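You operate a simulated robot arm through the tools that you are given. There is no shell and no other tool.

The job below is to be done with a simulated robot arm. You get a single attempt, and the scene is never put back.

Task
Swap the blue air hose for the red one and test the stop.
Fine: blue shelf valve off for the swap and on again; the blue hose goes in the empty slot; then one press of the test button. Where these are worked on the way, their far stop is far enough and under half their travel is too little: blue shelf valve.

Only the result counts: the job must be done as asked and must still hold three seconds after the hand-in. Knocking over, shifting, dropping, spilling or breaking anything else fails it.

Robot
A 6-joint arm with a two-finger gripper, fixed in place. Base frame: the origin is at the foot of the arm, x ahead of it, y to its left, z up. Readings come in mm, degrees, newtons and seconds.
With the tool pointing down near the work surface it reaches from about 360 to 680 mm from the base axis. Its first joint turns from -66.0 to 66.0 degrees. Payload 2.45 kg.
The tool frame sits at the grasp point between the pads (the TCP): z along the fingers, y along the line on which they close. The tips reach 30 mm beyond it. Largest opening 106 mm; the body of the gripper starts 79 mm behind the TCP.
Orientation is told as [roll, pitch, yaw] about the base's x, y, z axes, in that order, counted from this pose: with the fingers straight down and closing along the base's y, the tool's x points along the base's -x, its y along +y and its z along -z.

Tools
- The arm moves only by the tool nudge_tool. Its argument "targets" is text: rows parted by semicolons, each of 7 numbers parted by spaces: the turn, a rotation vector about the tool's x, y, z in rad, then the shift along the tool's x, y, z in mm, then the finger opening in mm, from 0 to 106. In form: ax ay az dx dy dz grip; .... A call has 1 to 20 rows; each row shifts and turns the commanded pose from where the row before left it, along the tool's axes as they then stand. Rows are played at 5 a second. More than 50 mm and 8.6 degrees between two rows, or a gripper value outside its range, and nothing of the call is played. Where a pose cannot be reached the arm comes as near as it can. A force on the tool above 40 N (or 10 N above the force at the start of the call, whichever is more), or a blocked arm, ends the call early, and 0.2 s more pass. Each finger travels about 153 mm/s and halts on what it meets, pressing with about 35 N; the grip force reading is that of the motor and also rises with nothing between the fingers. The clock runs only during rows and for 0.2 s after the last one: add rows that do not move to give the fingers time. It gives the time, the measured TCP pose, the force on the tool (base axes), the opening and the grip force at its end, in the units of the frame above (readings bear some noise), with the torque about the TCP (base axes, N m) and any sound that the robot's microphone picked up.
- Cameras (640 x 400 px; columns grow to the right, rows downward): "scene" is fixed at [47, 406.9, 1396.5]; the picture's right is [-0.85, -0.53, 0.00], its down [-0.34, 0.54, -0.77] and it looks along [0.41, -0.66, -0.63] (base axes); focal length 312 px, centre (320, 200). "wrist" rides on the gripper at [76, -2, -106] in the tool frame; the picture's right is [0.02, 1.00, 0.00], its down [-0.78, 0.02, -0.62] and it looks along [-0.62, 0.01, 0.78] (tool axes); focal length 247 px, centre (320, 200). There is no depth. A picture from a camera that has moved, and an enlarged one, comes with that camera's place and axes in the base frame and with its lens.
- snapshot(camera): a new picture of that camera. No time passes.
- close_up(camera, box): a new picture of the part [left, top, right, bottom] of that camera's present view, enlarged. No time passes.
- close_job(): hands the job in; it is judged then, once.

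Nothing tells you positions but the pictures and the camera data. Unless the task says otherwise, let go and move clear before handing in.

The tools are called after ">>>" as name(argument=value, ...) on one line, values as JSON. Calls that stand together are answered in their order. nudge_tool: Moves the arm, as the interface text tells. Its arguments: {"type":"object","properties":{"targets":{"type":"string"}},"required":["targets"]} The other tools are called the same way: snapshot (camera) takes a picture; close_up (camera, box) takes an enlarged picture of a part of a camera's view; close_job () hands the job in.

At the start:

```text
time_s: 0.0
ee_pos: [403.5, 127.8, 1036.4]
tool_rot: [0.0, -0.1, 0.0]
ft_force: [-0.1, 0.0, 0.1]
wrist_torque: [0.0, 0.0, -0.03]
grip_width: 106.3
gripper_force: 0.1
```

scene: 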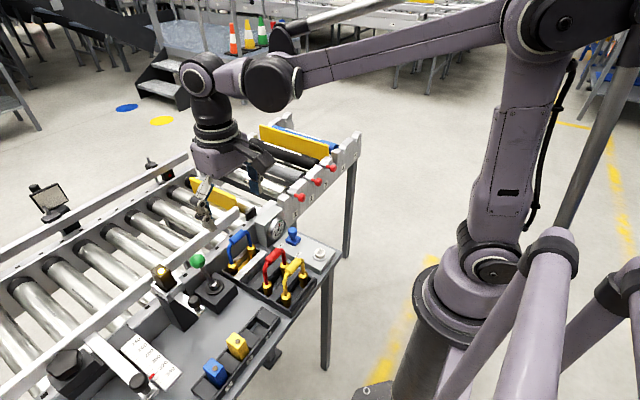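
wrist: 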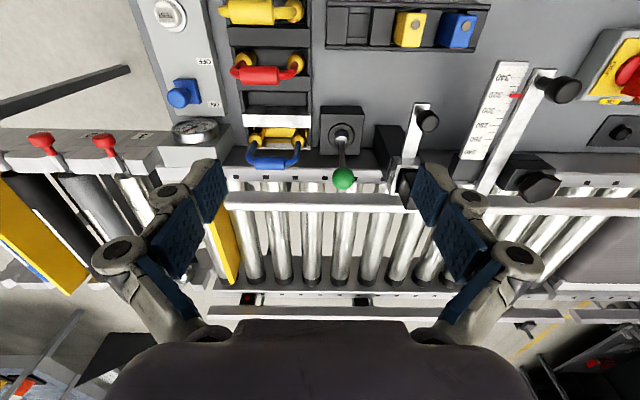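

I see a conveyor with a panel: a rack holding yellow and red hoses, a blue hose further on, a blue valve, and a white/grey button. I'll look closer before moving.

>>> close_up(camera="scene", box=[200, 200, 360, 300])

>>> close_up(camera="wrist", box=[140, 0, 360, 180])

>>> close_up(camera="scene", box=[0, 180, 340, 400])

>>> close_up(camera="wrist", box=[320, 0, 640, 200])

```text
4.00 times, centred on (280, 250) of scene
camera zoom: at [47.0, 406.9, 1396.5], right [-0.85, -0.53, 0.0], down [-0.34, 0.54, -0.77], along [0.41, -0.66, -0.63], focal length 1246 px, centre (480, 0)
```

zoom: 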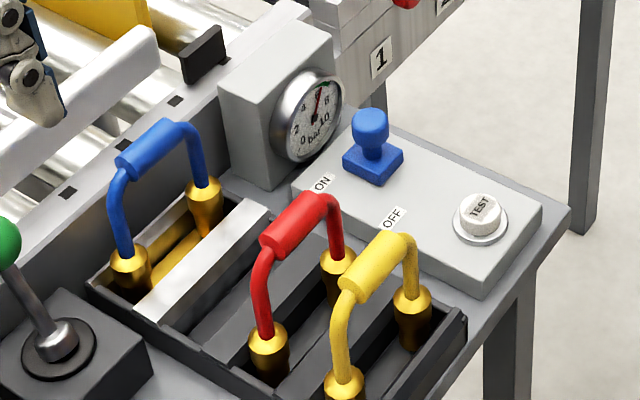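

```text
2.22 times, centred on (250, 90) of wrist
camera zoom: at [325.8, 126.7, 1141.1], right [-0.02, 1.0, 0.0], down [0.78, 0.02, 0.62], along [0.62, 0.01, -0.78], focal length 549 px, centre (476, 444)
```

zoom: 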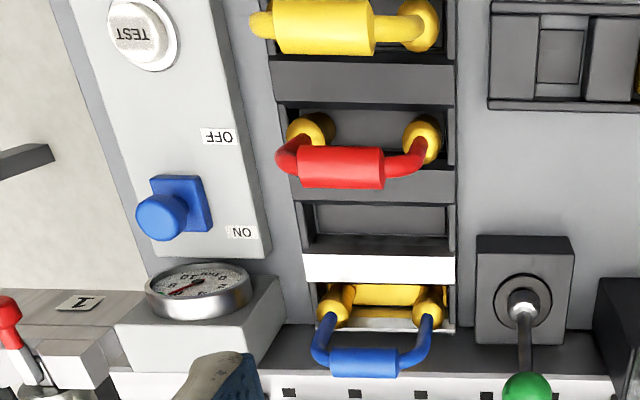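

```text
1.82 times, centred on (170, 290) of scene
camera zoom: at [47.0, 406.9, 1396.5], right [-0.85, -0.53, 0.0], down [-0.34, 0.54, -0.77], along [0.41, -0.66, -0.63], focal length 566 px, centre (593, 36)
```

zoom: 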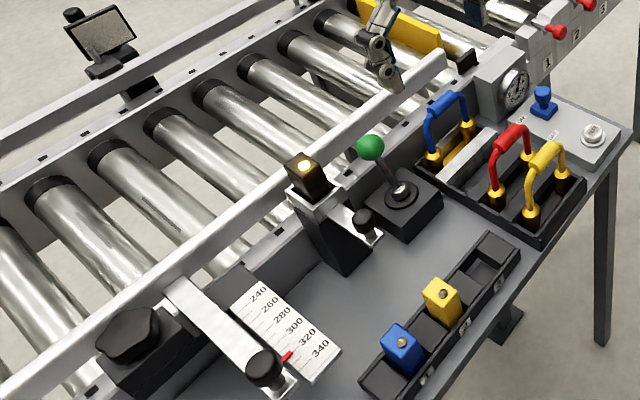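

```text
2.00 times, centred on (480, 100) of wrist
camera zoom: at [325.8, 126.7, 1141.1], right [-0.02, 1.0, 0.0], down [0.78, 0.02, 0.62], along [0.62, 0.01, -0.78], focal length 494 px, centre (0, 400)
```

zoom: 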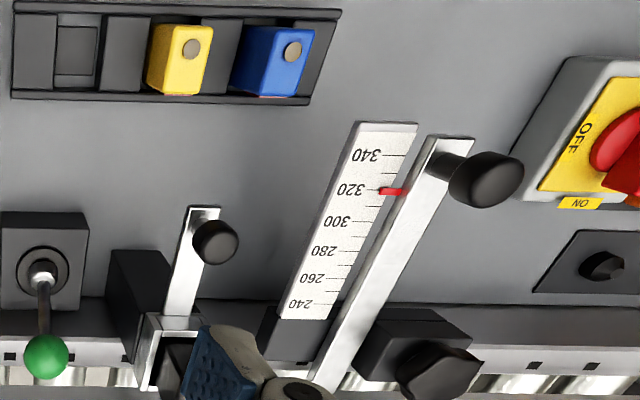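

I put the red hose handle near (392, 57, 833), the blue one near (505, 58, 833), the empty slot near x≈448, the valve knob near (437, -75, 774) and the TEST button near (339, -59, 764). Next I'll move above the valve panel to see how the knob works.

>>> nudge_tool(targets="0 0 0 4 -34 22 106; 0 0 0 4 -34 22 106; 0 0 0 4 -34 22 106; 0 0 0 4 -34 22 106; 0 0 0 4 -34 22 106; 0 0 0 4 -34 22 106; 0 0 0 0 0 0 106")

```text
time_s: 1.6
ee_pos: [377.3, -75.9, 903.3]
tool_rot: [0.0, -0.1, -0.1]
ft_force: [0.7, 0.0, 0.1]
wrist_torque: [-0.02, 0.02, 0.01]
grip_width: 106.1
gripper_force: 0.0
```

The arm is now above the valve panel. I'll take pictures from here.

>>> snapshot(camera="wrist")

>>> close_up(camera="wrist", box=[220, 60, 420, 185])

>>> close_up(camera="wrist", box=[400, 0, 640, 150])

>>> close_up(camera="scene", box=[260, 205, 340, 255])

```text
taken
camera wrist: at [299.9, -77.4, 1008.0], right [-0.02, 1.0, 0.0], down [0.78, 0.02, 0.62], along [0.62, 0.01, -0.78], focal length 247 px, centre (320, 200)
```

wrist: 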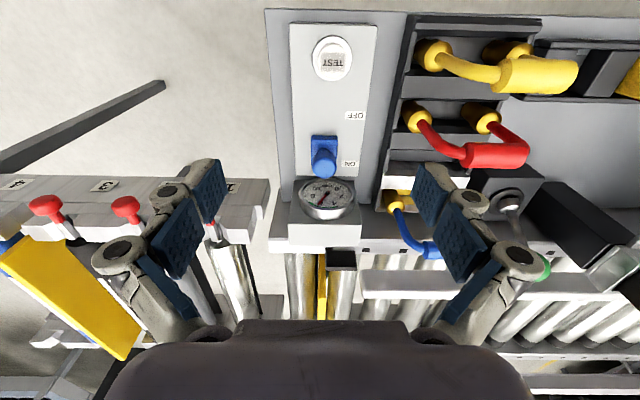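

```text
3.20 times, centred on (320, 122) of wrist
camera zoom: at [299.9, -77.4, 1008.0], right [-0.02, 1.0, 0.0], down [0.78, 0.02, 0.62], along [0.62, 0.01, -0.78], focal length 790 px, centre (320, 448)
```

zoom: 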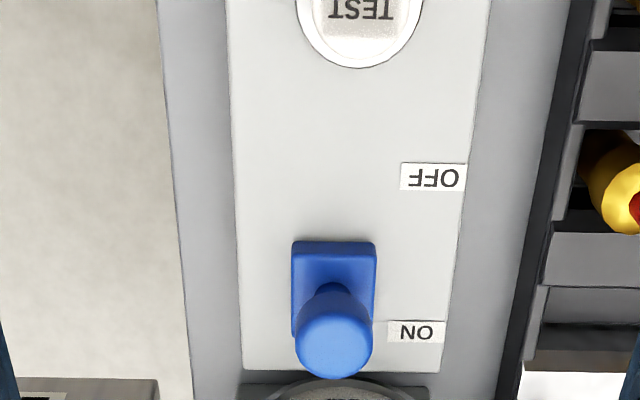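

```text
2.67 times, centred on (520, 75) of wrist
camera zoom: at [299.9, -77.4, 1008.0], right [-0.02, 1.0, 0.0], down [0.78, 0.02, 0.62], along [0.62, 0.01, -0.78], focal length 659 px, centre (-213, 533)
```

zoom: 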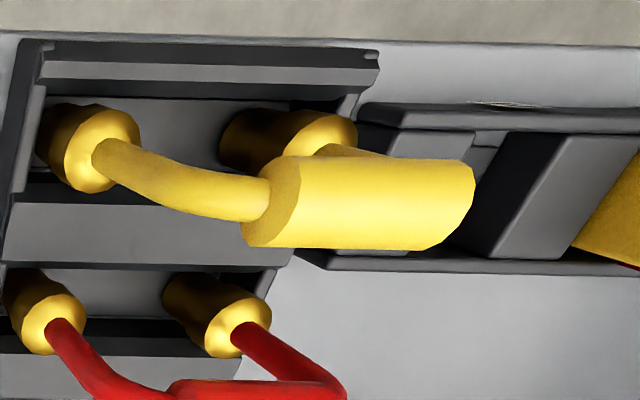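

```text
8.00 times, centred on (300, 230) of scene
camera zoom: at [47.0, 406.9, 1396.5], right [-0.85, -0.53, 0.0], down [-0.34, 0.54, -0.77], along [0.41, -0.66, -0.63], focal length 2493 px, centre (480, -40)
```

zoom: 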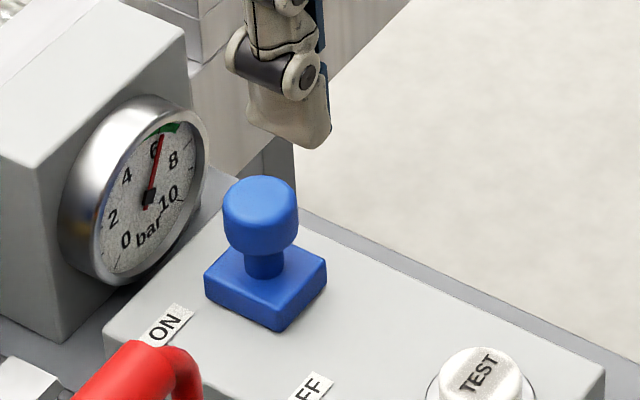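

The valve looks like a slide knob at about (438, -73), standing beside ON, with OFF toward the robot. The gauge reads 6 bar. I'll bring the open gripper above the knob and check alignment.

>>> nudge_tool(targets="0 0 0 -21 1 20 70; 0 0 0 -21 1 20 70; 0 0 0 -20 1 20 70; 0 0 0 0 0 10 70; 0 0 0 0 0 0 70")

>>> snapshot(camera="wrist")

>>> snapshot(camera="scene")

>>> close_up(camera="scene", box=[230, 180, 340, 260])

```text
time_s: 2.8
ee_pos: [441.2, -72.8, 835.2]
tool_rot: [0.0, -0.1, -0.1]
ft_force: [-0.5, 1.3, -0.2]
wrist_torque: [-0.03, 0.0, -0.01]
grip_width: 69.7
gripper_force: 0.0
```

```text
taken
camera wrist: at [364.0, -74.7, 939.2], right [-0.02, 1.0, 0.0], down [0.78, 0.02, 0.62], along [0.62, 0.01, -0.78], focal length 247 px, centre (320, 200)
```

wrist: 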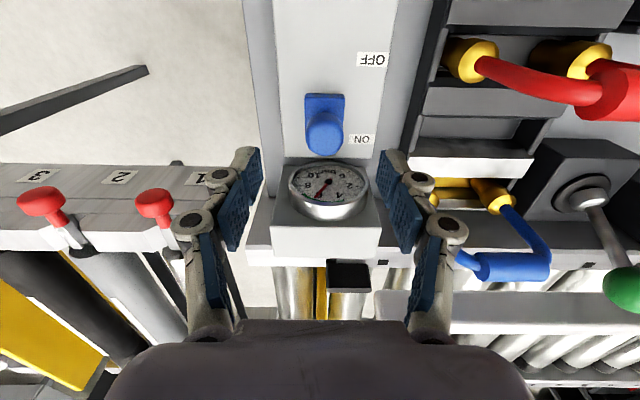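

```text
taken
```

scene: 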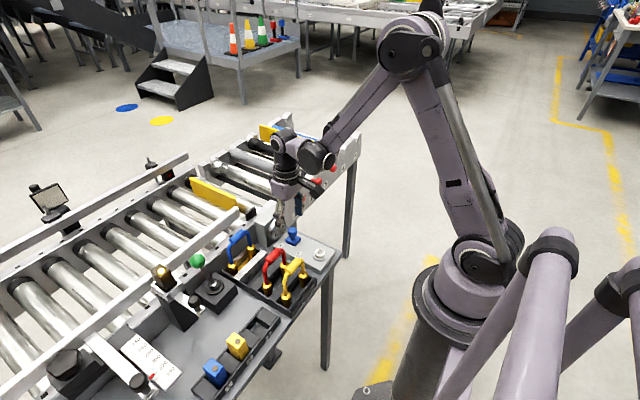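

```text
5.00 times, centred on (285, 220) of scene
camera zoom: at [47.0, 406.9, 1396.5], right [-0.85, -0.53, 0.0], down [-0.34, 0.54, -0.77], along [0.41, -0.66, -0.63], focal length 1558 px, centre (495, 100)
```

zoom: 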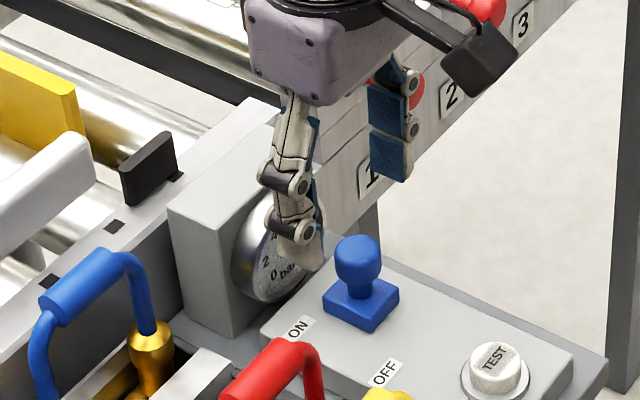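

The knob seems slightly toward the robot from the TCP. I'll zoom in to pin it down.

>>> close_up(camera="wrist", box=[270, 80, 390, 155])

```text
5.33 times, centred on (330, 118) of wrist
camera zoom: at [364.0, -74.7, 939.2], right [-0.02, 1.0, 0.0], down [0.78, 0.02, 0.62], along [0.62, 0.01, -0.78], focal length 1317 px, centre (267, 640)
```

zoom: 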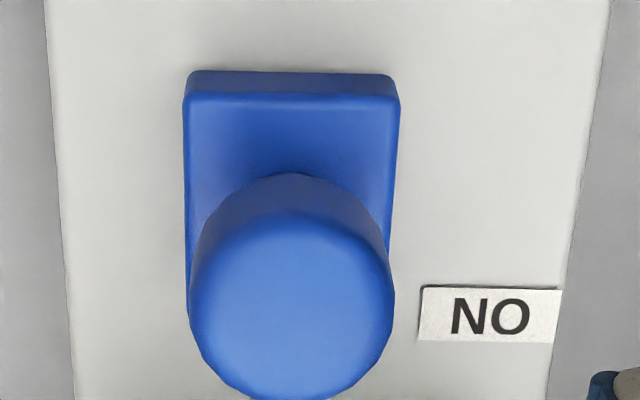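

The knob centre sits near (434, -71) with its top near z≈785. I'll straddle it and close on it.

>>> nudge_tool(targets="0 0 0 7 2 0 60; 0 0 0 0 0 17 60; 0 0 0 0 0 17 60; 0 0 0 0 0 16 60; 0 0 0 0 0 0 60")

>>> close_up(camera="scene", box=[230, 180, 340, 260])

>>> snapshot(camera="wrist")

```text
time_s: 4.0
ee_pos: [434.6, -71.7, 785.6]
tool_rot: [0.0, -0.1, -0.2]
ft_force: [0.2, 1.0, 0.6]
wrist_torque: [-0.01, -0.02, -0.03]
grip_width: 60.0
gripper_force: 0.1
```

```text
5.00 times, centred on (285, 220) of scene
camera zoom: at [47.0, 406.9, 1396.5], right [-0.85, -0.53, 0.0], down [-0.34, 0.54, -0.77], along [0.41, -0.66, -0.63], focal length 1558 px, centre (495, 100)
```

zoom: 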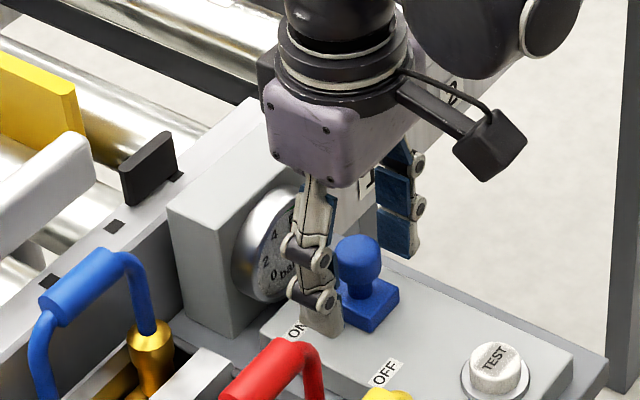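

```text
taken
camera wrist: at [357.7, -73.5, 889.6], right [-0.02, 1.0, 0.0], down [0.78, 0.02, 0.62], along [0.62, 0.01, -0.78], focal length 247 px, centre (320, 200)
```

wrist: 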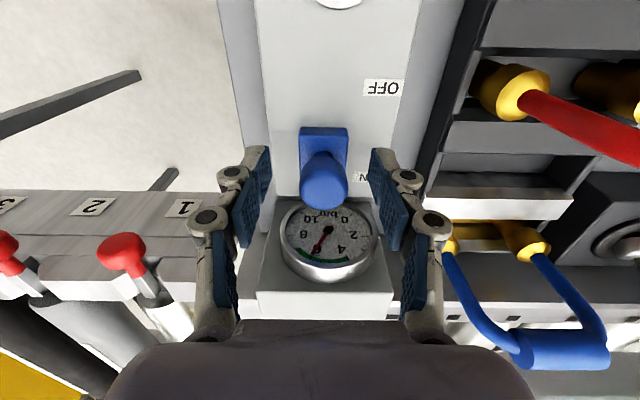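

The fingers straddle the knob evenly. I'll close on it.

>>> nudge_tool(targets="0 0 0 0 0 0 40; 0 0 0 0 0 0 20; 0 0 0 0 0 0 20; 0 0 0 0 0 0 20")

>>> close_up(camera="wrist", box=[240, 80, 400, 280])

```text
time_s: 5.0
ee_pos: [435.9, -71.4, 786.1]
tool_rot: [0.1, -0.1, 0.0]
ft_force: [1.1, 13.1, 8.0]
wrist_torque: [0.33, 0.1, -0.04]
grip_width: 26.1
gripper_force: 44.8
```

```text
2.00 times, centred on (320, 180) of wrist
camera zoom: at [357.7, -72.7, 890.1], right [-0.02, 1.0, 0.0], down [0.78, 0.02, 0.62], along [0.62, 0.01, -0.78], focal length 494 px, centre (320, 240)
```

zoom: 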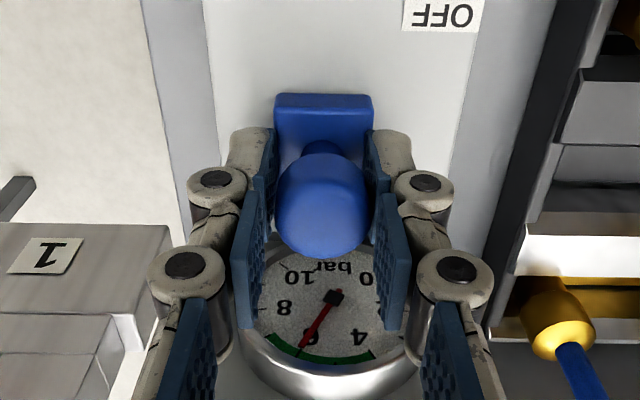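

The knob is gripped at 26 mm wide. I'll slide it toward OFF (tool +x) in small steps and watch the force and gauge.

>>> nudge_tool(targets="0 0 0 0 1 0 20; 0 0 0 3 0 0 20; 0 0 0 3 0 0 20; 0 0 0 3 0 0 20; 0 0 0 0 0 0 20")

>>> close_up(camera="wrist", box=[240, 80, 400, 280])

```text
time_s: 5.7
ee_pos: [430.8, -70.6, 785.3]
tool_rot: [-0.1, -0.1, -0.2]
ft_force: [-1.3, 2.0, 5.4]
wrist_torque: [-0.03, -0.35, -0.08]
grip_width: 24.3
gripper_force: 45.2
stopped in row 3: the force on the tool passed its limit at 43 N (the readings are from after the stop); the commanded pose is now the measured one
```

```text
2.00 times, centred on (320, 180) of wrist
camera zoom: at [353.6, -71.6, 890.4], right [-0.02, 1.0, 0.0], down [0.78, 0.02, 0.62], along [0.62, 0.01, -0.78], focal length 494 px, centre (320, 240)
```

zoom: 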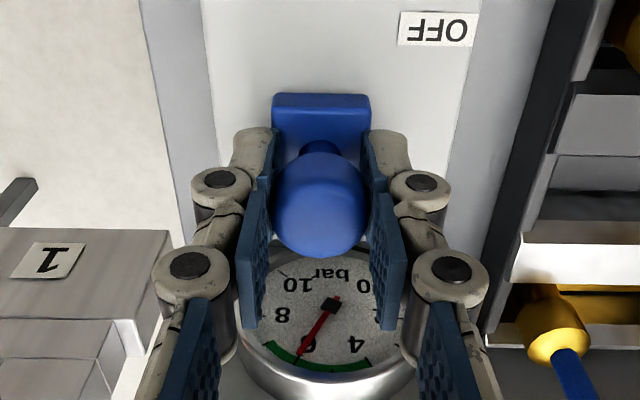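

The slider moved about 4 mm with the hand before the force limit tripped. I'll keep going with smaller steps.

>>> nudge_tool(targets="0 0 0 1.5 0 0 20; 0 0 0 1.5 0 0 20; 0 0 0 1.5 0 0 20; 0 0 0 1.5 0 0 20; 0 0 0 0 0 0 20")

>>> close_up(camera="wrist", box=[240, 80, 400, 280])

```text
time_s: 6.9
ee_pos: [424.7, -69.4, 785.7]
tool_rot: [0.0, -0.1, -0.2]
ft_force: [1.0, 3.7, 23.6]
wrist_torque: [0.01, -0.07, -0.18]
grip_width: 24.2
gripper_force: 45.2
```

```text
2.00 times, centred on (320, 180) of wrist
camera zoom: at [347.7, -71.7, 890.3], right [-0.02, 1.0, 0.0], down [0.78, 0.02, 0.62], along [0.62, 0.01, -0.78], focal length 494 px, centre (320, 240)
```

zoom: 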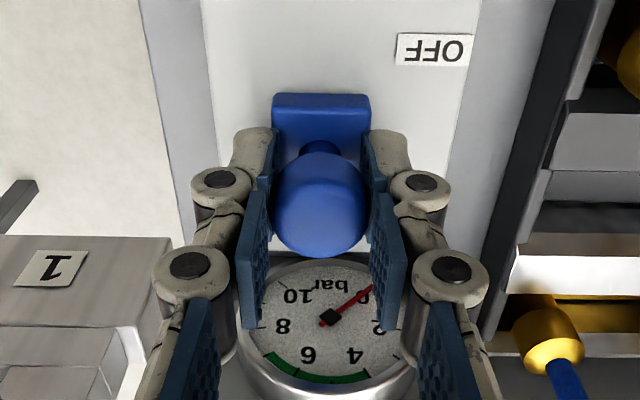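

The gauge fell to 0, so the slide is working. I'll continue to its far stop.

>>> nudge_tool(targets="0 0 0 1.5 0 -0.5 20; 0 0 0 1.5 0 0 20; 0 0 0 1.5 0 0 20; 0 0 0 1.5 0 0 20; 0 0 0 1.5 0 0 20; 0 0 0 1.5 0 0 20; 0 0 0 0 0 0 20")

>>> close_up(camera="wrist", box=[240, 80, 400, 280])

```text
time_s: 8.5
ee_pos: [415.7, -71.8, 785.7]
tool_rot: [0.0, 0.0, -0.1]
ft_force: [1.4, 4.7, -7.0]
wrist_torque: [0.13, -0.18, 0.05]
grip_width: 24.1
gripper_force: 45.0
```

```text
2.00 times, centred on (320, 180) of wrist
camera zoom: at [339.0, -71.6, 890.4], right [-0.02, 1.0, 0.0], down [0.78, 0.02, 0.62], along [0.62, 0.01, -0.78], focal length 494 px, centre (320, 240)
```

zoom: 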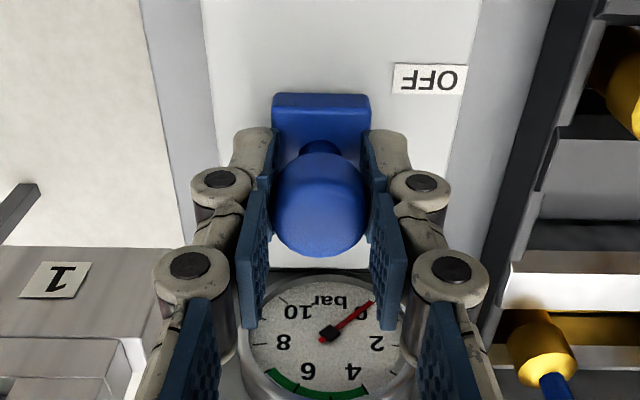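

It is still moving freely. I continue to the stop.

>>> nudge_tool(targets="0 0 0 2 0 0 20; 0 0 0 2 0 0 20; 0 0 0 2 0 0 20; 0 0 0 2 0 0 20; 0 0 0 2 0 0 20; 0 0 0 2 0 0 20; 0 0 0 0 0 0 20")

>>> close_up(camera="wrist", box=[240, 80, 400, 280])

```text
time_s: 10.1
ee_pos: [404.0, -71.1, 786.8]
tool_rot: [0.0, -0.1, 0.0]
ft_force: [13.1, 6.1, -3.5]
wrist_torque: [0.1, 0.76, 0.01]
grip_width: 24.0
gripper_force: 45.3
```

```text
2.00 times, centred on (320, 180) of wrist
camera zoom: at [327.3, -71.5, 890.3], right [-0.02, 1.0, 0.0], down [0.78, 0.02, 0.62], along [0.62, 0.01, -0.78], focal length 494 px, centre (320, 240)
```

zoom: 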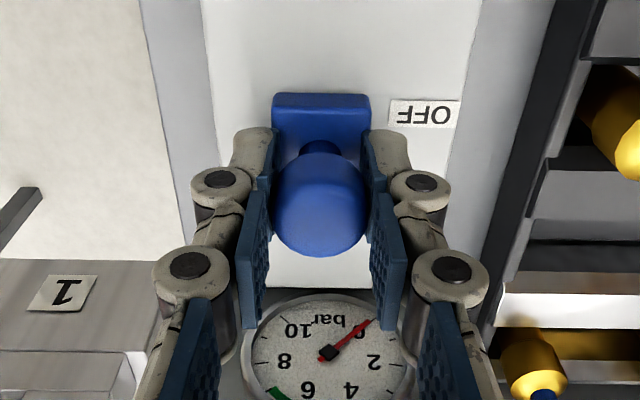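

Force along x is rising to 13 N, so the stop is close. A bit more.

>>> nudge_tool(targets="0 0 0 2 0 0 20; 0 0 0 2 0 0 20; 0 0 0 2 0 0 20; 0 0 0 0 0 0 20")

>>> close_up(camera="wrist", box=[240, 80, 400, 280])

```text
time_s: 10.7
ee_pos: [403.8, -69.7, 787.2]
tool_rot: [-0.1, -0.8, 0.0]
ft_force: [5.3, 0.3, -2.2]
wrist_torque: [0.04, 0.64, -0.11]
grip_width: 24.3
gripper_force: 44.7
stopped in row 3: the force on the tool passed its limit at 42 N (the readings are from after the stop); the commanded pose is now the measured one
```

```text
2.00 times, centred on (320, 180) of wrist
camera zoom: at [325.8, -71.5, 889.5], right [-0.02, 1.0, 0.0], down [0.77, 0.02, 0.63], along [0.63, 0.01, -0.77], focal length 494 px, centre (320, 240)
```

zoom: 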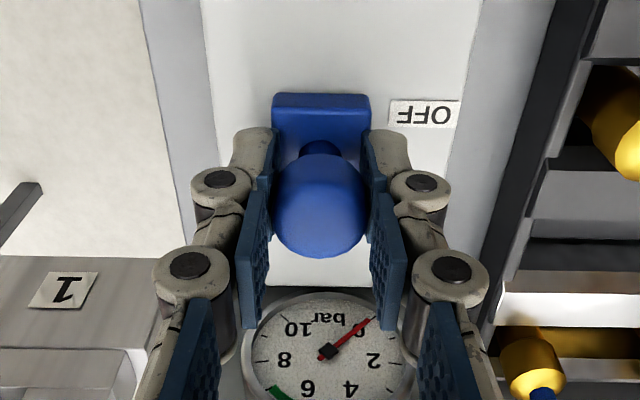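

The valve is at its OFF stop and the gauge reads 0. I'll release and rise clear.

>>> nudge_tool(targets="0 0 0 -0.5 0 0 40; 0 0 0 0 0 0 60; 0 0 0 0 0 0 60; 0 0 0 0 0 -30 60; 0 0.012 0 0 0 -40 60; 0 0 0 0 0 -40 80; 0 0 0 0 0 0 80")

>>> snapshot(camera="wrist")

>>> close_up(camera="scene", box=[200, 200, 360, 300])

```text
time_s: 12.3
ee_pos: [404.5, -69.7, 895.0]
tool_rot: [-0.1, -0.1, -0.2]
ft_force: [-1.5, -0.5, -0.4]
wrist_torque: [0.01, 0.01, 0.0]
grip_width: 80.0
gripper_force: 0.0
```

```text
taken
camera wrist: at [326.9, -71.3, 999.7], right [-0.02, 1.0, 0.0], down [0.78, 0.02, 0.62], along [0.62, 0.01, -0.78], focal length 247 px, centre (320, 200)
```

wrist: 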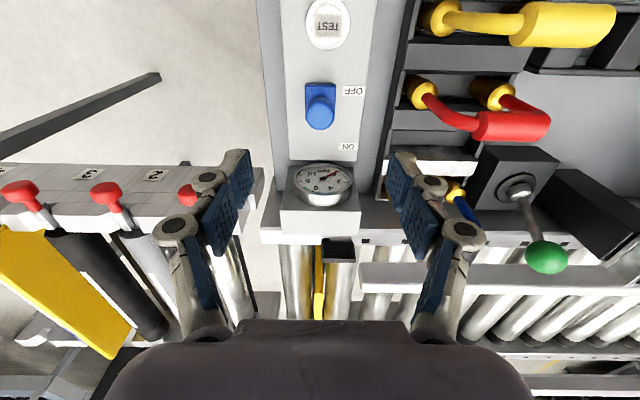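

```text
4.00 times, centred on (280, 250) of scene
camera zoom: at [47.0, 406.9, 1396.5], right [-0.85, -0.53, 0.0], down [-0.34, 0.54, -0.77], along [0.41, -0.66, -0.63], focal length 1246 px, centre (480, 0)
```

zoom: 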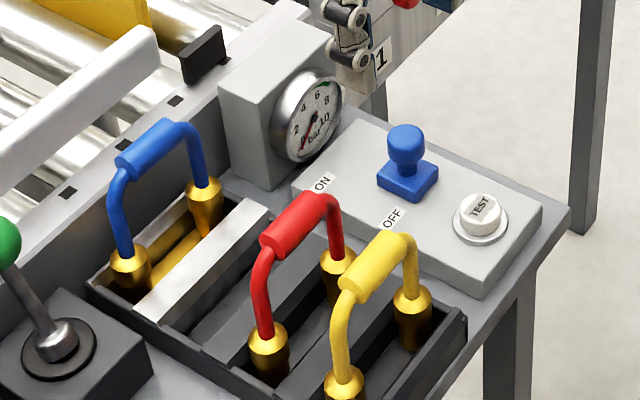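

The valve stays at OFF and the gauge is at 0. Next I'll raise the arm and turn the gripper 90° so the fingers close along x, across the hose handles.

>>> nudge_tool(targets="0 0 0.1428 0 0 -6 80; 0 0 0.1428 0 0 -6 80; 0 0 0.1428 0 0 -6 80; 0 0 0.1428 0 0 -6 80; 0 0 0.1428 0 0 -6 80; 0 0 0.1428 0 0 -6 80; 0 0 0.1428 0 0 -6 80; 0 0 0.1428 0 0 -6 80; 0 0 0.1428 0 0 -6 80; 0 0 0.1428 0 0 -6 80; 0 0 0.1428 0 0 0 80; 0 0 0 0 0 0 80")

```text
time_s: 14.9
ee_pos: [403.4, -69.1, 956.0]
tool_rot: [0.1, -0.1, -90.1]
ft_force: [0.2, -0.7, -0.3]
wrist_torque: [0.0, -0.02, -0.03]
grip_width: 80.3
gripper_force: 0.1
```

The yaw is now -90°: tool x is base +y, and tool y is base +x. I'll move above the blue hose.

>>> nudge_tool(targets="0 0 0 32 25 6 80; 0 0 0 32 25 6 80; 0 0 0 32 25 6 80; 0 0 0 31 26 8 80; 0 0 0 0 0 0 80")

>>> snapshot(camera="wrist")

>>> close_up(camera="scene", box=[180, 160, 340, 300])

```text
time_s: 16.1
ee_pos: [503.8, 59.1, 929.1]
tool_rot: [0.1, 0.0, -90.0]
ft_force: [-0.4, -0.4, 0.4]
wrist_torque: [-0.05, 0.01, 0.01]
grip_width: 79.9
gripper_force: 0.0
```

```text
taken
camera wrist: at [501.9, 134.8, 1034.1], right [1.0, 0.02, 0.0], down [0.01, -0.78, 0.62], along [0.01, -0.62, -0.78], focal length 247 px, centre (320, 200)
```

wrist: 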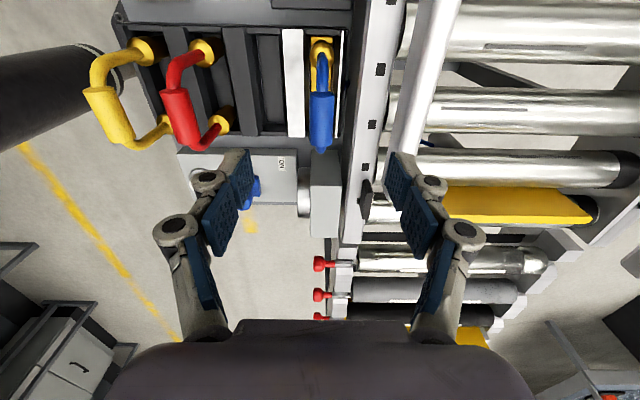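

```text
2.86 times, centred on (260, 230) of scene
camera zoom: at [47.0, 406.9, 1396.5], right [-0.85, -0.53, 0.0], down [-0.34, 0.54, -0.77], along [0.41, -0.66, -0.63], focal length 890 px, centre (491, 114)
```

zoom: 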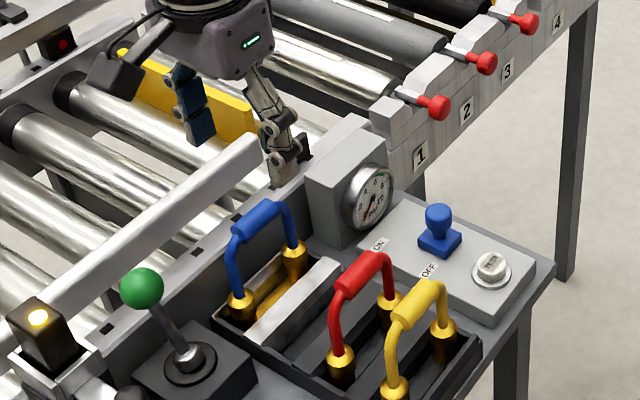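

I can see the blue handle between the fingers' line. I'll zoom in to locate it exactly and check its surroundings.

>>> close_up(camera="wrist", box=[240, 20, 400, 170])

>>> close_up(camera="wrist", box=[80, 10, 320, 160])

>>> close_up(camera="scene", box=[210, 210, 300, 310])

```text
2.67 times, centred on (320, 95) of wrist
camera zoom: at [501.9, 134.8, 1034.1], right [1.0, 0.02, 0.0], down [0.01, -0.78, 0.62], along [0.01, -0.62, -0.78], focal length 659 px, centre (320, 480)
```

zoom: 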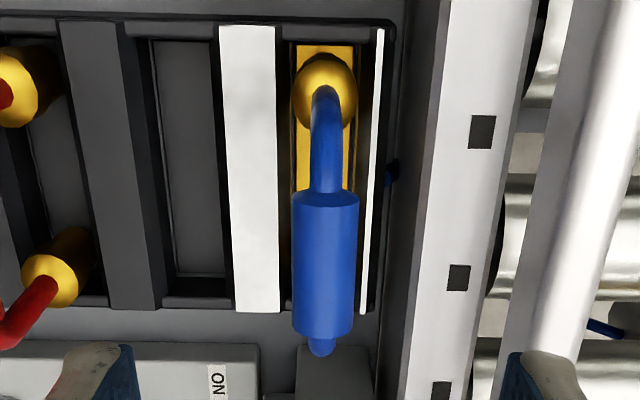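

```text
2.67 times, centred on (200, 85) of wrist
camera zoom: at [501.9, 134.8, 1034.1], right [1.0, 0.02, 0.0], down [0.01, -0.78, 0.62], along [0.01, -0.62, -0.78], focal length 659 px, centre (640, 507)
```

zoom: 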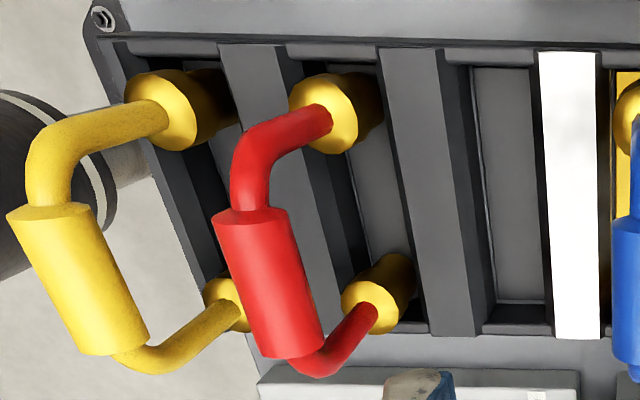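

```text
4.00 times, centred on (255, 260) of scene
camera zoom: at [47.0, 406.9, 1396.5], right [-0.85, -0.53, 0.0], down [-0.34, 0.54, -0.77], along [0.41, -0.66, -0.63], focal length 1246 px, centre (580, -40)
```

zoom: 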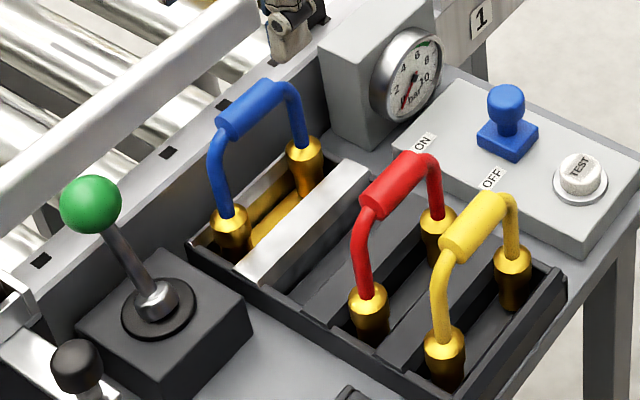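

The blue handle axis is at about x=505, spanning y 39–82, with a diameter of about 21 mm. I'll narrow the opening, descend partway over it and check.

>>> nudge_tool(targets="0 0 0 1 1 0 46; 0 0 0 0 0 25 46; 0 0 0 0 0 25 46; 0 0 0 0 0 10 46; 0 0 0 0 0 0 46")

>>> snapshot(camera="wrist")

>>> close_up(camera="scene", box=[190, 170, 310, 270])

```text
time_s: 17.3
ee_pos: [505.4, 56.4, 869.1]
tool_rot: [0.1, -0.1, -90.0]
ft_force: [0.5, 0.3, -0.7]
wrist_torque: [-0.01, 0.0, -0.02]
grip_width: 46.2
gripper_force: 0.1
```

```text
taken
camera wrist: at [502.9, 133.9, 973.8], right [1.0, 0.02, 0.0], down [0.01, -0.78, 0.62], along [0.01, -0.62, -0.78], focal length 247 px, centre (320, 200)
```

wrist: 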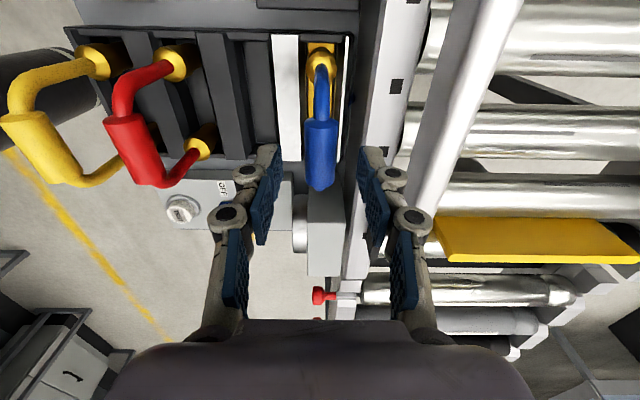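

```text
4.00 times, centred on (250, 220) of scene
camera zoom: at [47.0, 406.9, 1396.5], right [-0.85, -0.53, 0.0], down [-0.34, 0.54, -0.77], along [0.41, -0.66, -0.63], focal length 1246 px, centre (600, 120)
```

zoom: 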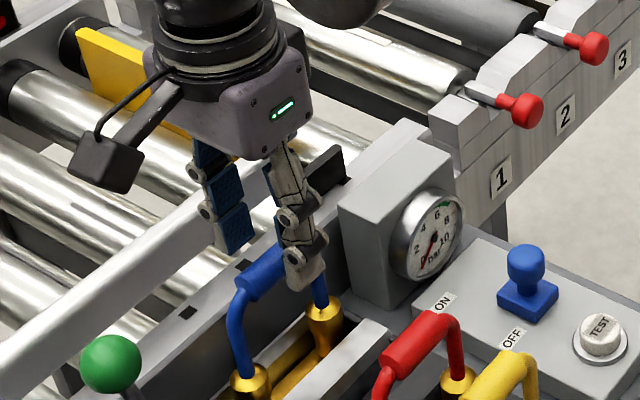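

I'm centred in x, with the handle centre about 3–4 mm further in +y. I'll correct that and go down around the handle.

>>> nudge_tool(targets="0 0 0 3.5 0 0 46; 0 0 0 0 0 12 46; 0 0 0 0 0 12 46; 0 0 0 0 0 11 46; 0 0 0 0 0 0 46")

>>> snapshot(camera="wrist")

>>> close_up(camera="scene", box=[190, 170, 310, 270])

```text
time_s: 18.5
ee_pos: [505.5, 61.2, 834.9]
tool_rot: [0.1, -0.2, -90.1]
ft_force: [0.1, -0.2, 0.1]
wrist_torque: [0.02, 0.03, 0.0]
grip_width: 45.8
gripper_force: 0.1
```

```text
taken
camera wrist: at [502.6, 137.9, 938.4], right [1.0, 0.02, 0.0], down [0.01, -0.78, 0.62], along [0.01, -0.62, -0.78], focal length 247 px, centre (320, 200)
```

wrist: 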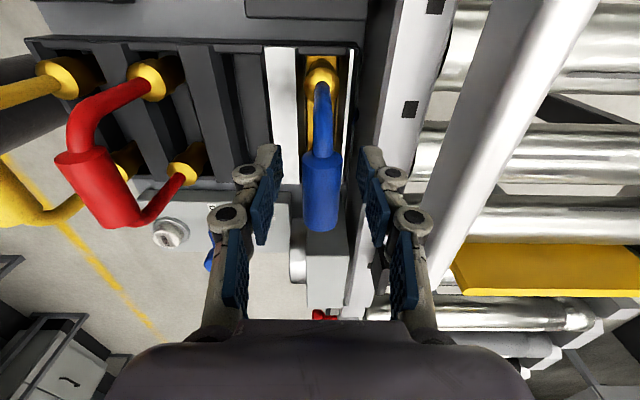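

```text
4.00 times, centred on (250, 220) of scene
camera zoom: at [47.0, 406.9, 1396.5], right [-0.85, -0.53, 0.0], down [-0.34, 0.54, -0.77], along [0.41, -0.66, -0.63], focal length 1246 px, centre (600, 120)
```

zoom: 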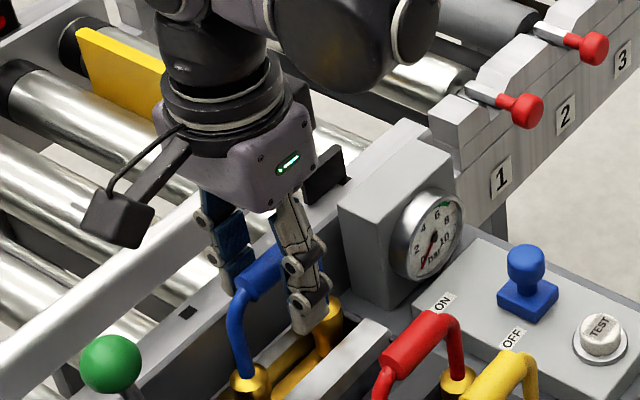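

The handle is centred between the pads. I'll close on it.

>>> nudge_tool(targets="0 0 0 0 0 0 30; 0 0 0 0 0 0 15; 0 0 0 0 0 0 12; 0 0 0 0 0 0 12")

>>> close_up(camera="wrist", box=[220, 30, 420, 260])

```text
time_s: 19.5
ee_pos: [504.7, 61.5, 833.4]
tool_rot: [0.0, -0.1, -90.0]
ft_force: [0.4, 0.1, -0.1]
wrist_torque: [0.01, 0.01, 0.02]
grip_width: 18.2
gripper_force: 35.3
```

```text
1.74 times, centred on (320, 145) of wrist
camera zoom: at [502.6, 137.9, 938.5], right [1.0, 0.02, 0.0], down [0.01, -0.78, 0.62], along [0.01, -0.62, -0.78], focal length 430 px, centre (320, 296)
```

zoom: 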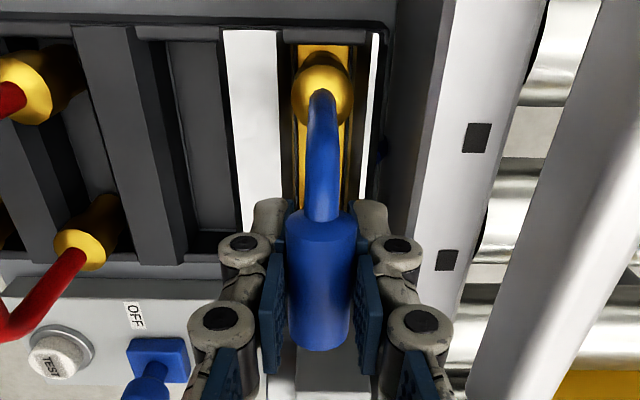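

I have a clean grip at 18 mm with no side force. I'll lift slowly and watch the forces.

>>> nudge_tool(targets="0 0 0 0 0 -3 12; 0 0 0 0 0 -3 12; 0 0 0 0 0 -4 12; 0 0 0 0 0 -5 12; 0 0 0 0 0 -5 12; 0 0 0 0 0 0 12")

>>> close_up(camera="scene", box=[190, 180, 330, 300])

```text
time_s: 20.9
ee_pos: [504.8, 62.3, 854.8]
tool_rot: [0.1, -0.1, -90.0]
ft_force: [1.1, 0.8, -1.7]
wrist_torque: [0.0, 0.03, 0.03]
grip_width: 18.0
gripper_force: 35.2
```

```text
3.33 times, centred on (260, 240) of scene
camera zoom: at [47.0, 406.9, 1396.5], right [-0.85, -0.53, 0.0], down [-0.34, 0.54, -0.77], along [0.41, -0.66, -0.63], focal length 1039 px, centre (520, 67)
```

zoom: 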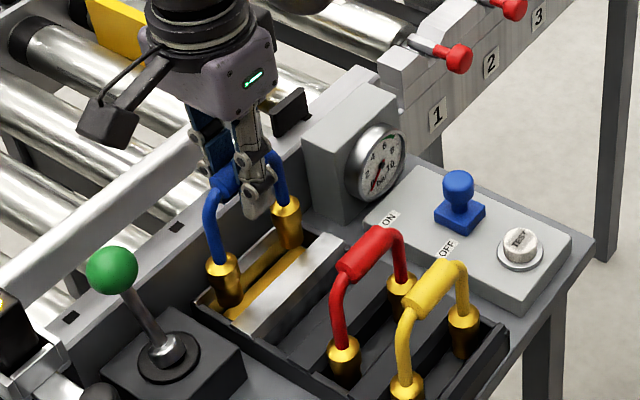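

The hose is lifting freely. I'll raise it well clear of the dividers.

>>> nudge_tool(targets="0 0 0 0 0 -8 12; 0 0 0 0 0 -10 12; 0 0 0 0 0 -10 12; 0 0 0 0 0 -10 12; 0 0 0 0 0 -10 12; 0 0 0 0 0 0 12; 0 0 0 0 0 0 12")

>>> close_up(camera="scene", box=[190, 180, 330, 300])

>>> snapshot(camera="wrist")

>>> close_up(camera="wrist", box=[180, 0, 400, 140])

```text
time_s: 22.5
ee_pos: [505.6, 60.8, 902.5]
tool_rot: [0.0, -0.2, -90.0]
ft_force: [-0.7, 0.8, -0.6]
wrist_torque: [-0.03, -0.03, -0.01]
grip_width: 18.3
gripper_force: 35.3
```

```text
3.33 times, centred on (260, 240) of scene
camera zoom: at [47.0, 406.9, 1396.5], right [-0.85, -0.53, 0.0], down [-0.34, 0.54, -0.77], along [0.41, -0.66, -0.63], focal length 1039 px, centre (520, 67)
```

zoom: 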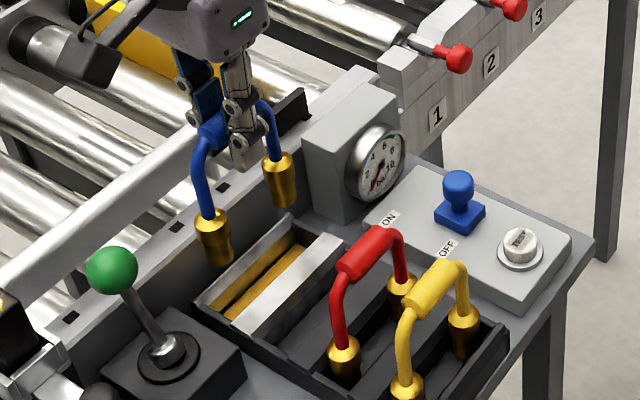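

```text
taken
camera wrist: at [502.9, 137.6, 1007.9], right [1.0, 0.02, 0.0], down [0.01, -0.78, 0.62], along [0.01, -0.62, -0.78], focal length 247 px, centre (320, 200)
```

wrist: 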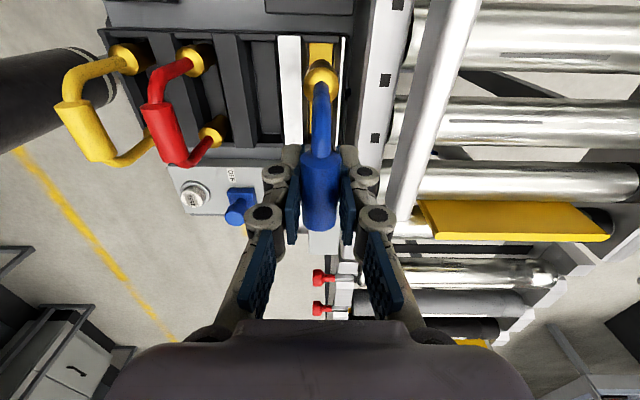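

```text
2.86 times, centred on (290, 70) of wrist
camera zoom: at [502.9, 137.6, 1007.9], right [1.0, 0.02, 0.0], down [0.01, -0.78, 0.62], along [0.01, -0.62, -0.78], focal length 706 px, centre (406, 571)
```

zoom: 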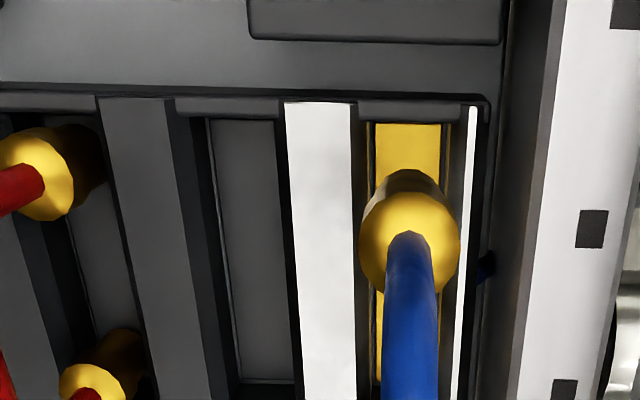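

The blue hose is free. From the pictures, the divider tops are at z≈750, the live slot is centred at x≈505.5 and the empty slot at x≈448, so I'll shift the hose by -57 mm in x.

>>> nudge_tool(targets="0 0 0 0 -15 0 12; 0 0 0 0 -15 0 12; 0 0 0 0 -15 0 12; 0 0 0 0 -12 0 12; 0 0 0 0 0 0 12; 0 0 0 0 0 0 12")

>>> close_up(camera="scene", box=[200, 200, 320, 290])

>>> snapshot(camera="wrist")

>>> close_up(camera="wrist", box=[230, 0, 450, 140])

```text
time_s: 23.9
ee_pos: [448.5, 60.6, 902.6]
tool_rot: [0.2, 0.0, -90.0]
ft_force: [-0.3, 0.3, -1.6]
wrist_torque: [0.0, 0.01, -0.01]
grip_width: 18.4
gripper_force: 34.7
```

```text
4.44 times, centred on (260, 245) of scene
camera zoom: at [47.0, 406.9, 1396.5], right [-0.85, -0.53, 0.0], down [-0.34, 0.54, -0.77], along [0.41, -0.66, -0.63], focal length 1385 px, centre (587, 0)
```

zoom: 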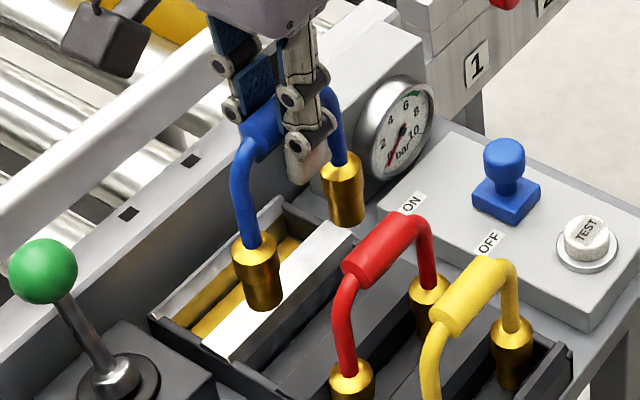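

```text
taken
camera wrist: at [445.5, 137.4, 1007.0], right [1.0, 0.02, 0.0], down [0.02, -0.78, 0.62], along [0.01, -0.62, -0.78], focal length 247 px, centre (320, 200)
```

wrist: 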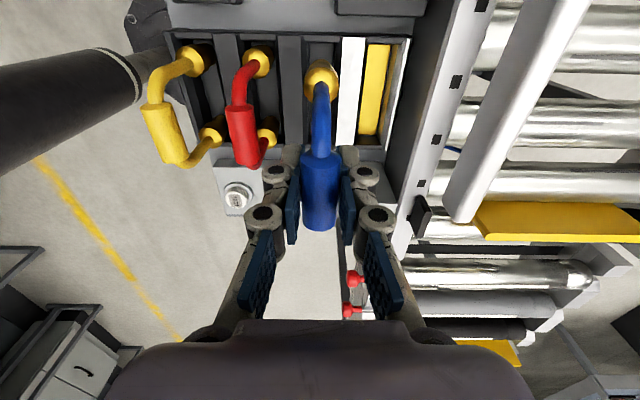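

```text
2.86 times, centred on (340, 70) of wrist
camera zoom: at [445.5, 137.4, 1007.0], right [1.0, 0.02, 0.0], down [0.02, -0.78, 0.62], along [0.01, -0.62, -0.78], focal length 706 px, centre (263, 571)
```

zoom: 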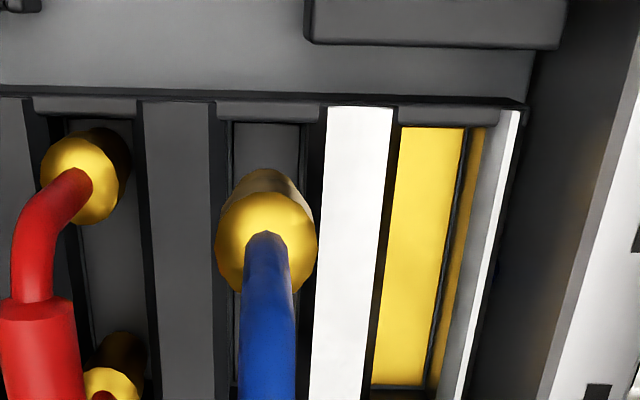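

The plug is lined up with the empty slot's middle in both views. I'll lower most of the way and check.

>>> nudge_tool(targets="0 0 0 0 0 10 12; 0 0 0 0 0 10 12; 0 0 0 0 0 10 12; 0 0 0 0 0 8 12; 0 0 0 0 0 6 12; 0 0 0 0 0 0 12")

>>> close_up(camera="scene", box=[200, 200, 320, 290])

>>> close_up(camera="wrist", box=[230, 0, 450, 140])

```text
time_s: 25.3
ee_pos: [448.4, 62.3, 857.9]
tool_rot: [0.1, 0.0, -90.0]
ft_force: [-0.6, 0.5, -0.1]
wrist_torque: [0.04, -0.04, -0.01]
grip_width: 18.1
gripper_force: 35.2
```

```text
4.44 times, centred on (260, 245) of scene
camera zoom: at [47.0, 406.9, 1396.5], right [-0.85, -0.53, 0.0], down [-0.34, 0.54, -0.77], along [0.41, -0.66, -0.63], focal length 1385 px, centre (587, 0)
```

zoom: 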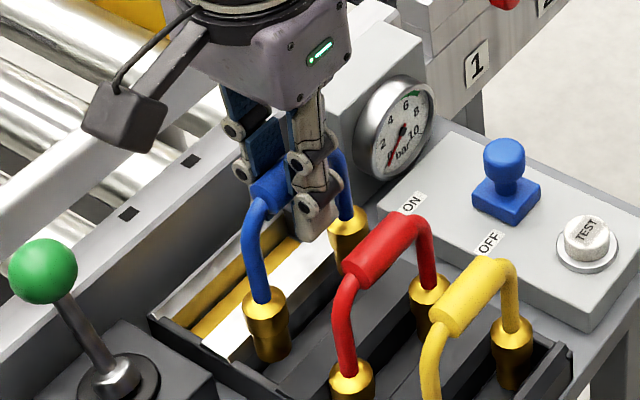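

```text
2.86 times, centred on (340, 70) of wrist
camera zoom: at [446.5, 138.4, 962.7], right [1.0, 0.02, 0.0], down [0.02, -0.78, 0.62], along [0.01, -0.62, -0.78], focal length 706 px, centre (263, 571)
```

zoom: 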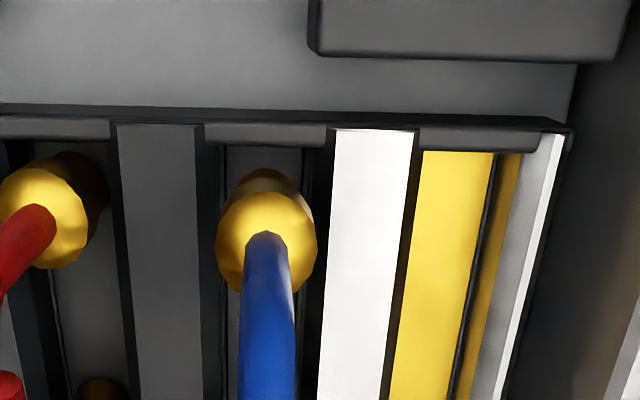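

It is well centred. I'll lower the rest in small steps until it seats.

>>> nudge_tool(targets="0 0 0 0 0 5 12; 0 0 0 0 0 5 12; 0 0 0 0 0 5 12; 0 0 0 0 0 4 12; 0 0 0 0 0 2 12; 0 0 0 0 0 1 12; 0 0 0 0 0 0 12")

>>> close_up(camera="scene", box=[200, 200, 320, 290])

>>> close_up(camera="wrist", box=[230, 0, 450, 140])

```text
time_s: 26.9
ee_pos: [448.6, 61.9, 836.5]
tool_rot: [0.1, -0.1, -90.0]
ft_force: [0.5, 0.4, -2.2]
wrist_torque: [0.0, -0.02, 0.02]
grip_width: 17.9
gripper_force: 35.2
```

```text
4.44 times, centred on (260, 245) of scene
camera zoom: at [47.0, 406.9, 1396.5], right [-0.85, -0.53, 0.0], down [-0.34, 0.54, -0.77], along [0.41, -0.66, -0.63], focal length 1385 px, centre (587, 0)
```

zoom: 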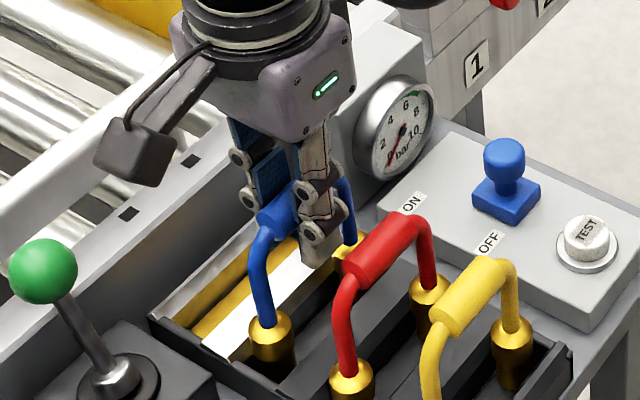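

```text
2.86 times, centred on (340, 70) of wrist
camera zoom: at [446.2, 138.5, 941.4], right [1.0, 0.02, 0.0], down [0.02, -0.78, 0.62], along [0.01, -0.62, -0.78], focal length 706 px, centre (263, 571)
```

zoom: 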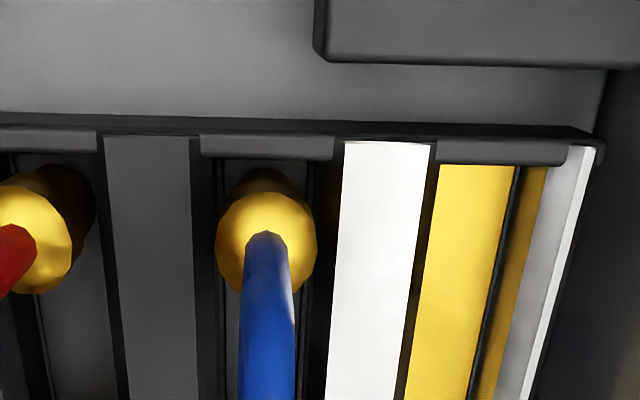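

It's about 3 mm above the height where I gripped it. I'll ease down in 1 mm steps until I feel contact.

>>> nudge_tool(targets="0 0 0 0 0 1 12; 0 0 0 0 0 1 12; 0 0 0 0 0 1 12; 0 0 0 0 0 0 12")

```text
time_s: 27.9
ee_pos: [449.3, 61.5, 833.7]
tool_rot: [0.1, -0.1, -89.9]
ft_force: [0.6, -0.5, -0.1]
wrist_torque: [-0.04, 0.0, 0.03]
grip_width: 17.9
gripper_force: 34.9
```

>>> nudge_tool(targets="0 0 0 0 0 0.7 12; 0 0 0 0 0 0.7 12; 0 0 0 0 0 0 12")

>>> close_up(camera="scene", box=[200, 200, 320, 290])

```text
time_s: 28.7
ee_pos: [448.8, 61.9, 833.2]
tool_rot: [0.2, -0.1, -90.0]
ft_force: [-1.0, 0.4, 29.1]
wrist_torque: [-0.01, 0.0, -0.01]
grip_width: 18.5
gripper_force: 35.2
```

```text
4.44 times, centred on (260, 245) of scene
camera zoom: at [46.6, 406.9, 1396.6], right [-0.85, -0.53, 0.0], down [-0.34, 0.54, -0.77], along [0.41, -0.66, -0.63], focal length 1385 px, centre (587, 0)
```

zoom: 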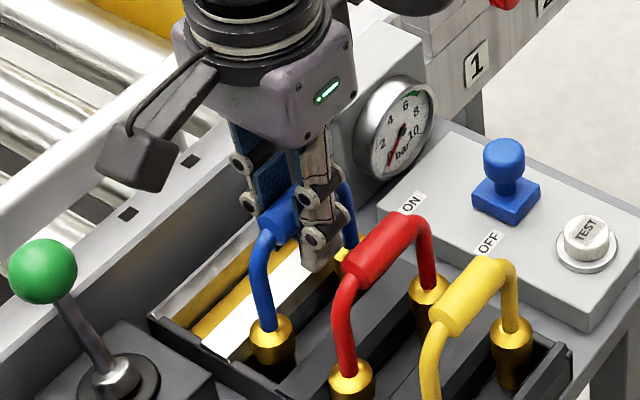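

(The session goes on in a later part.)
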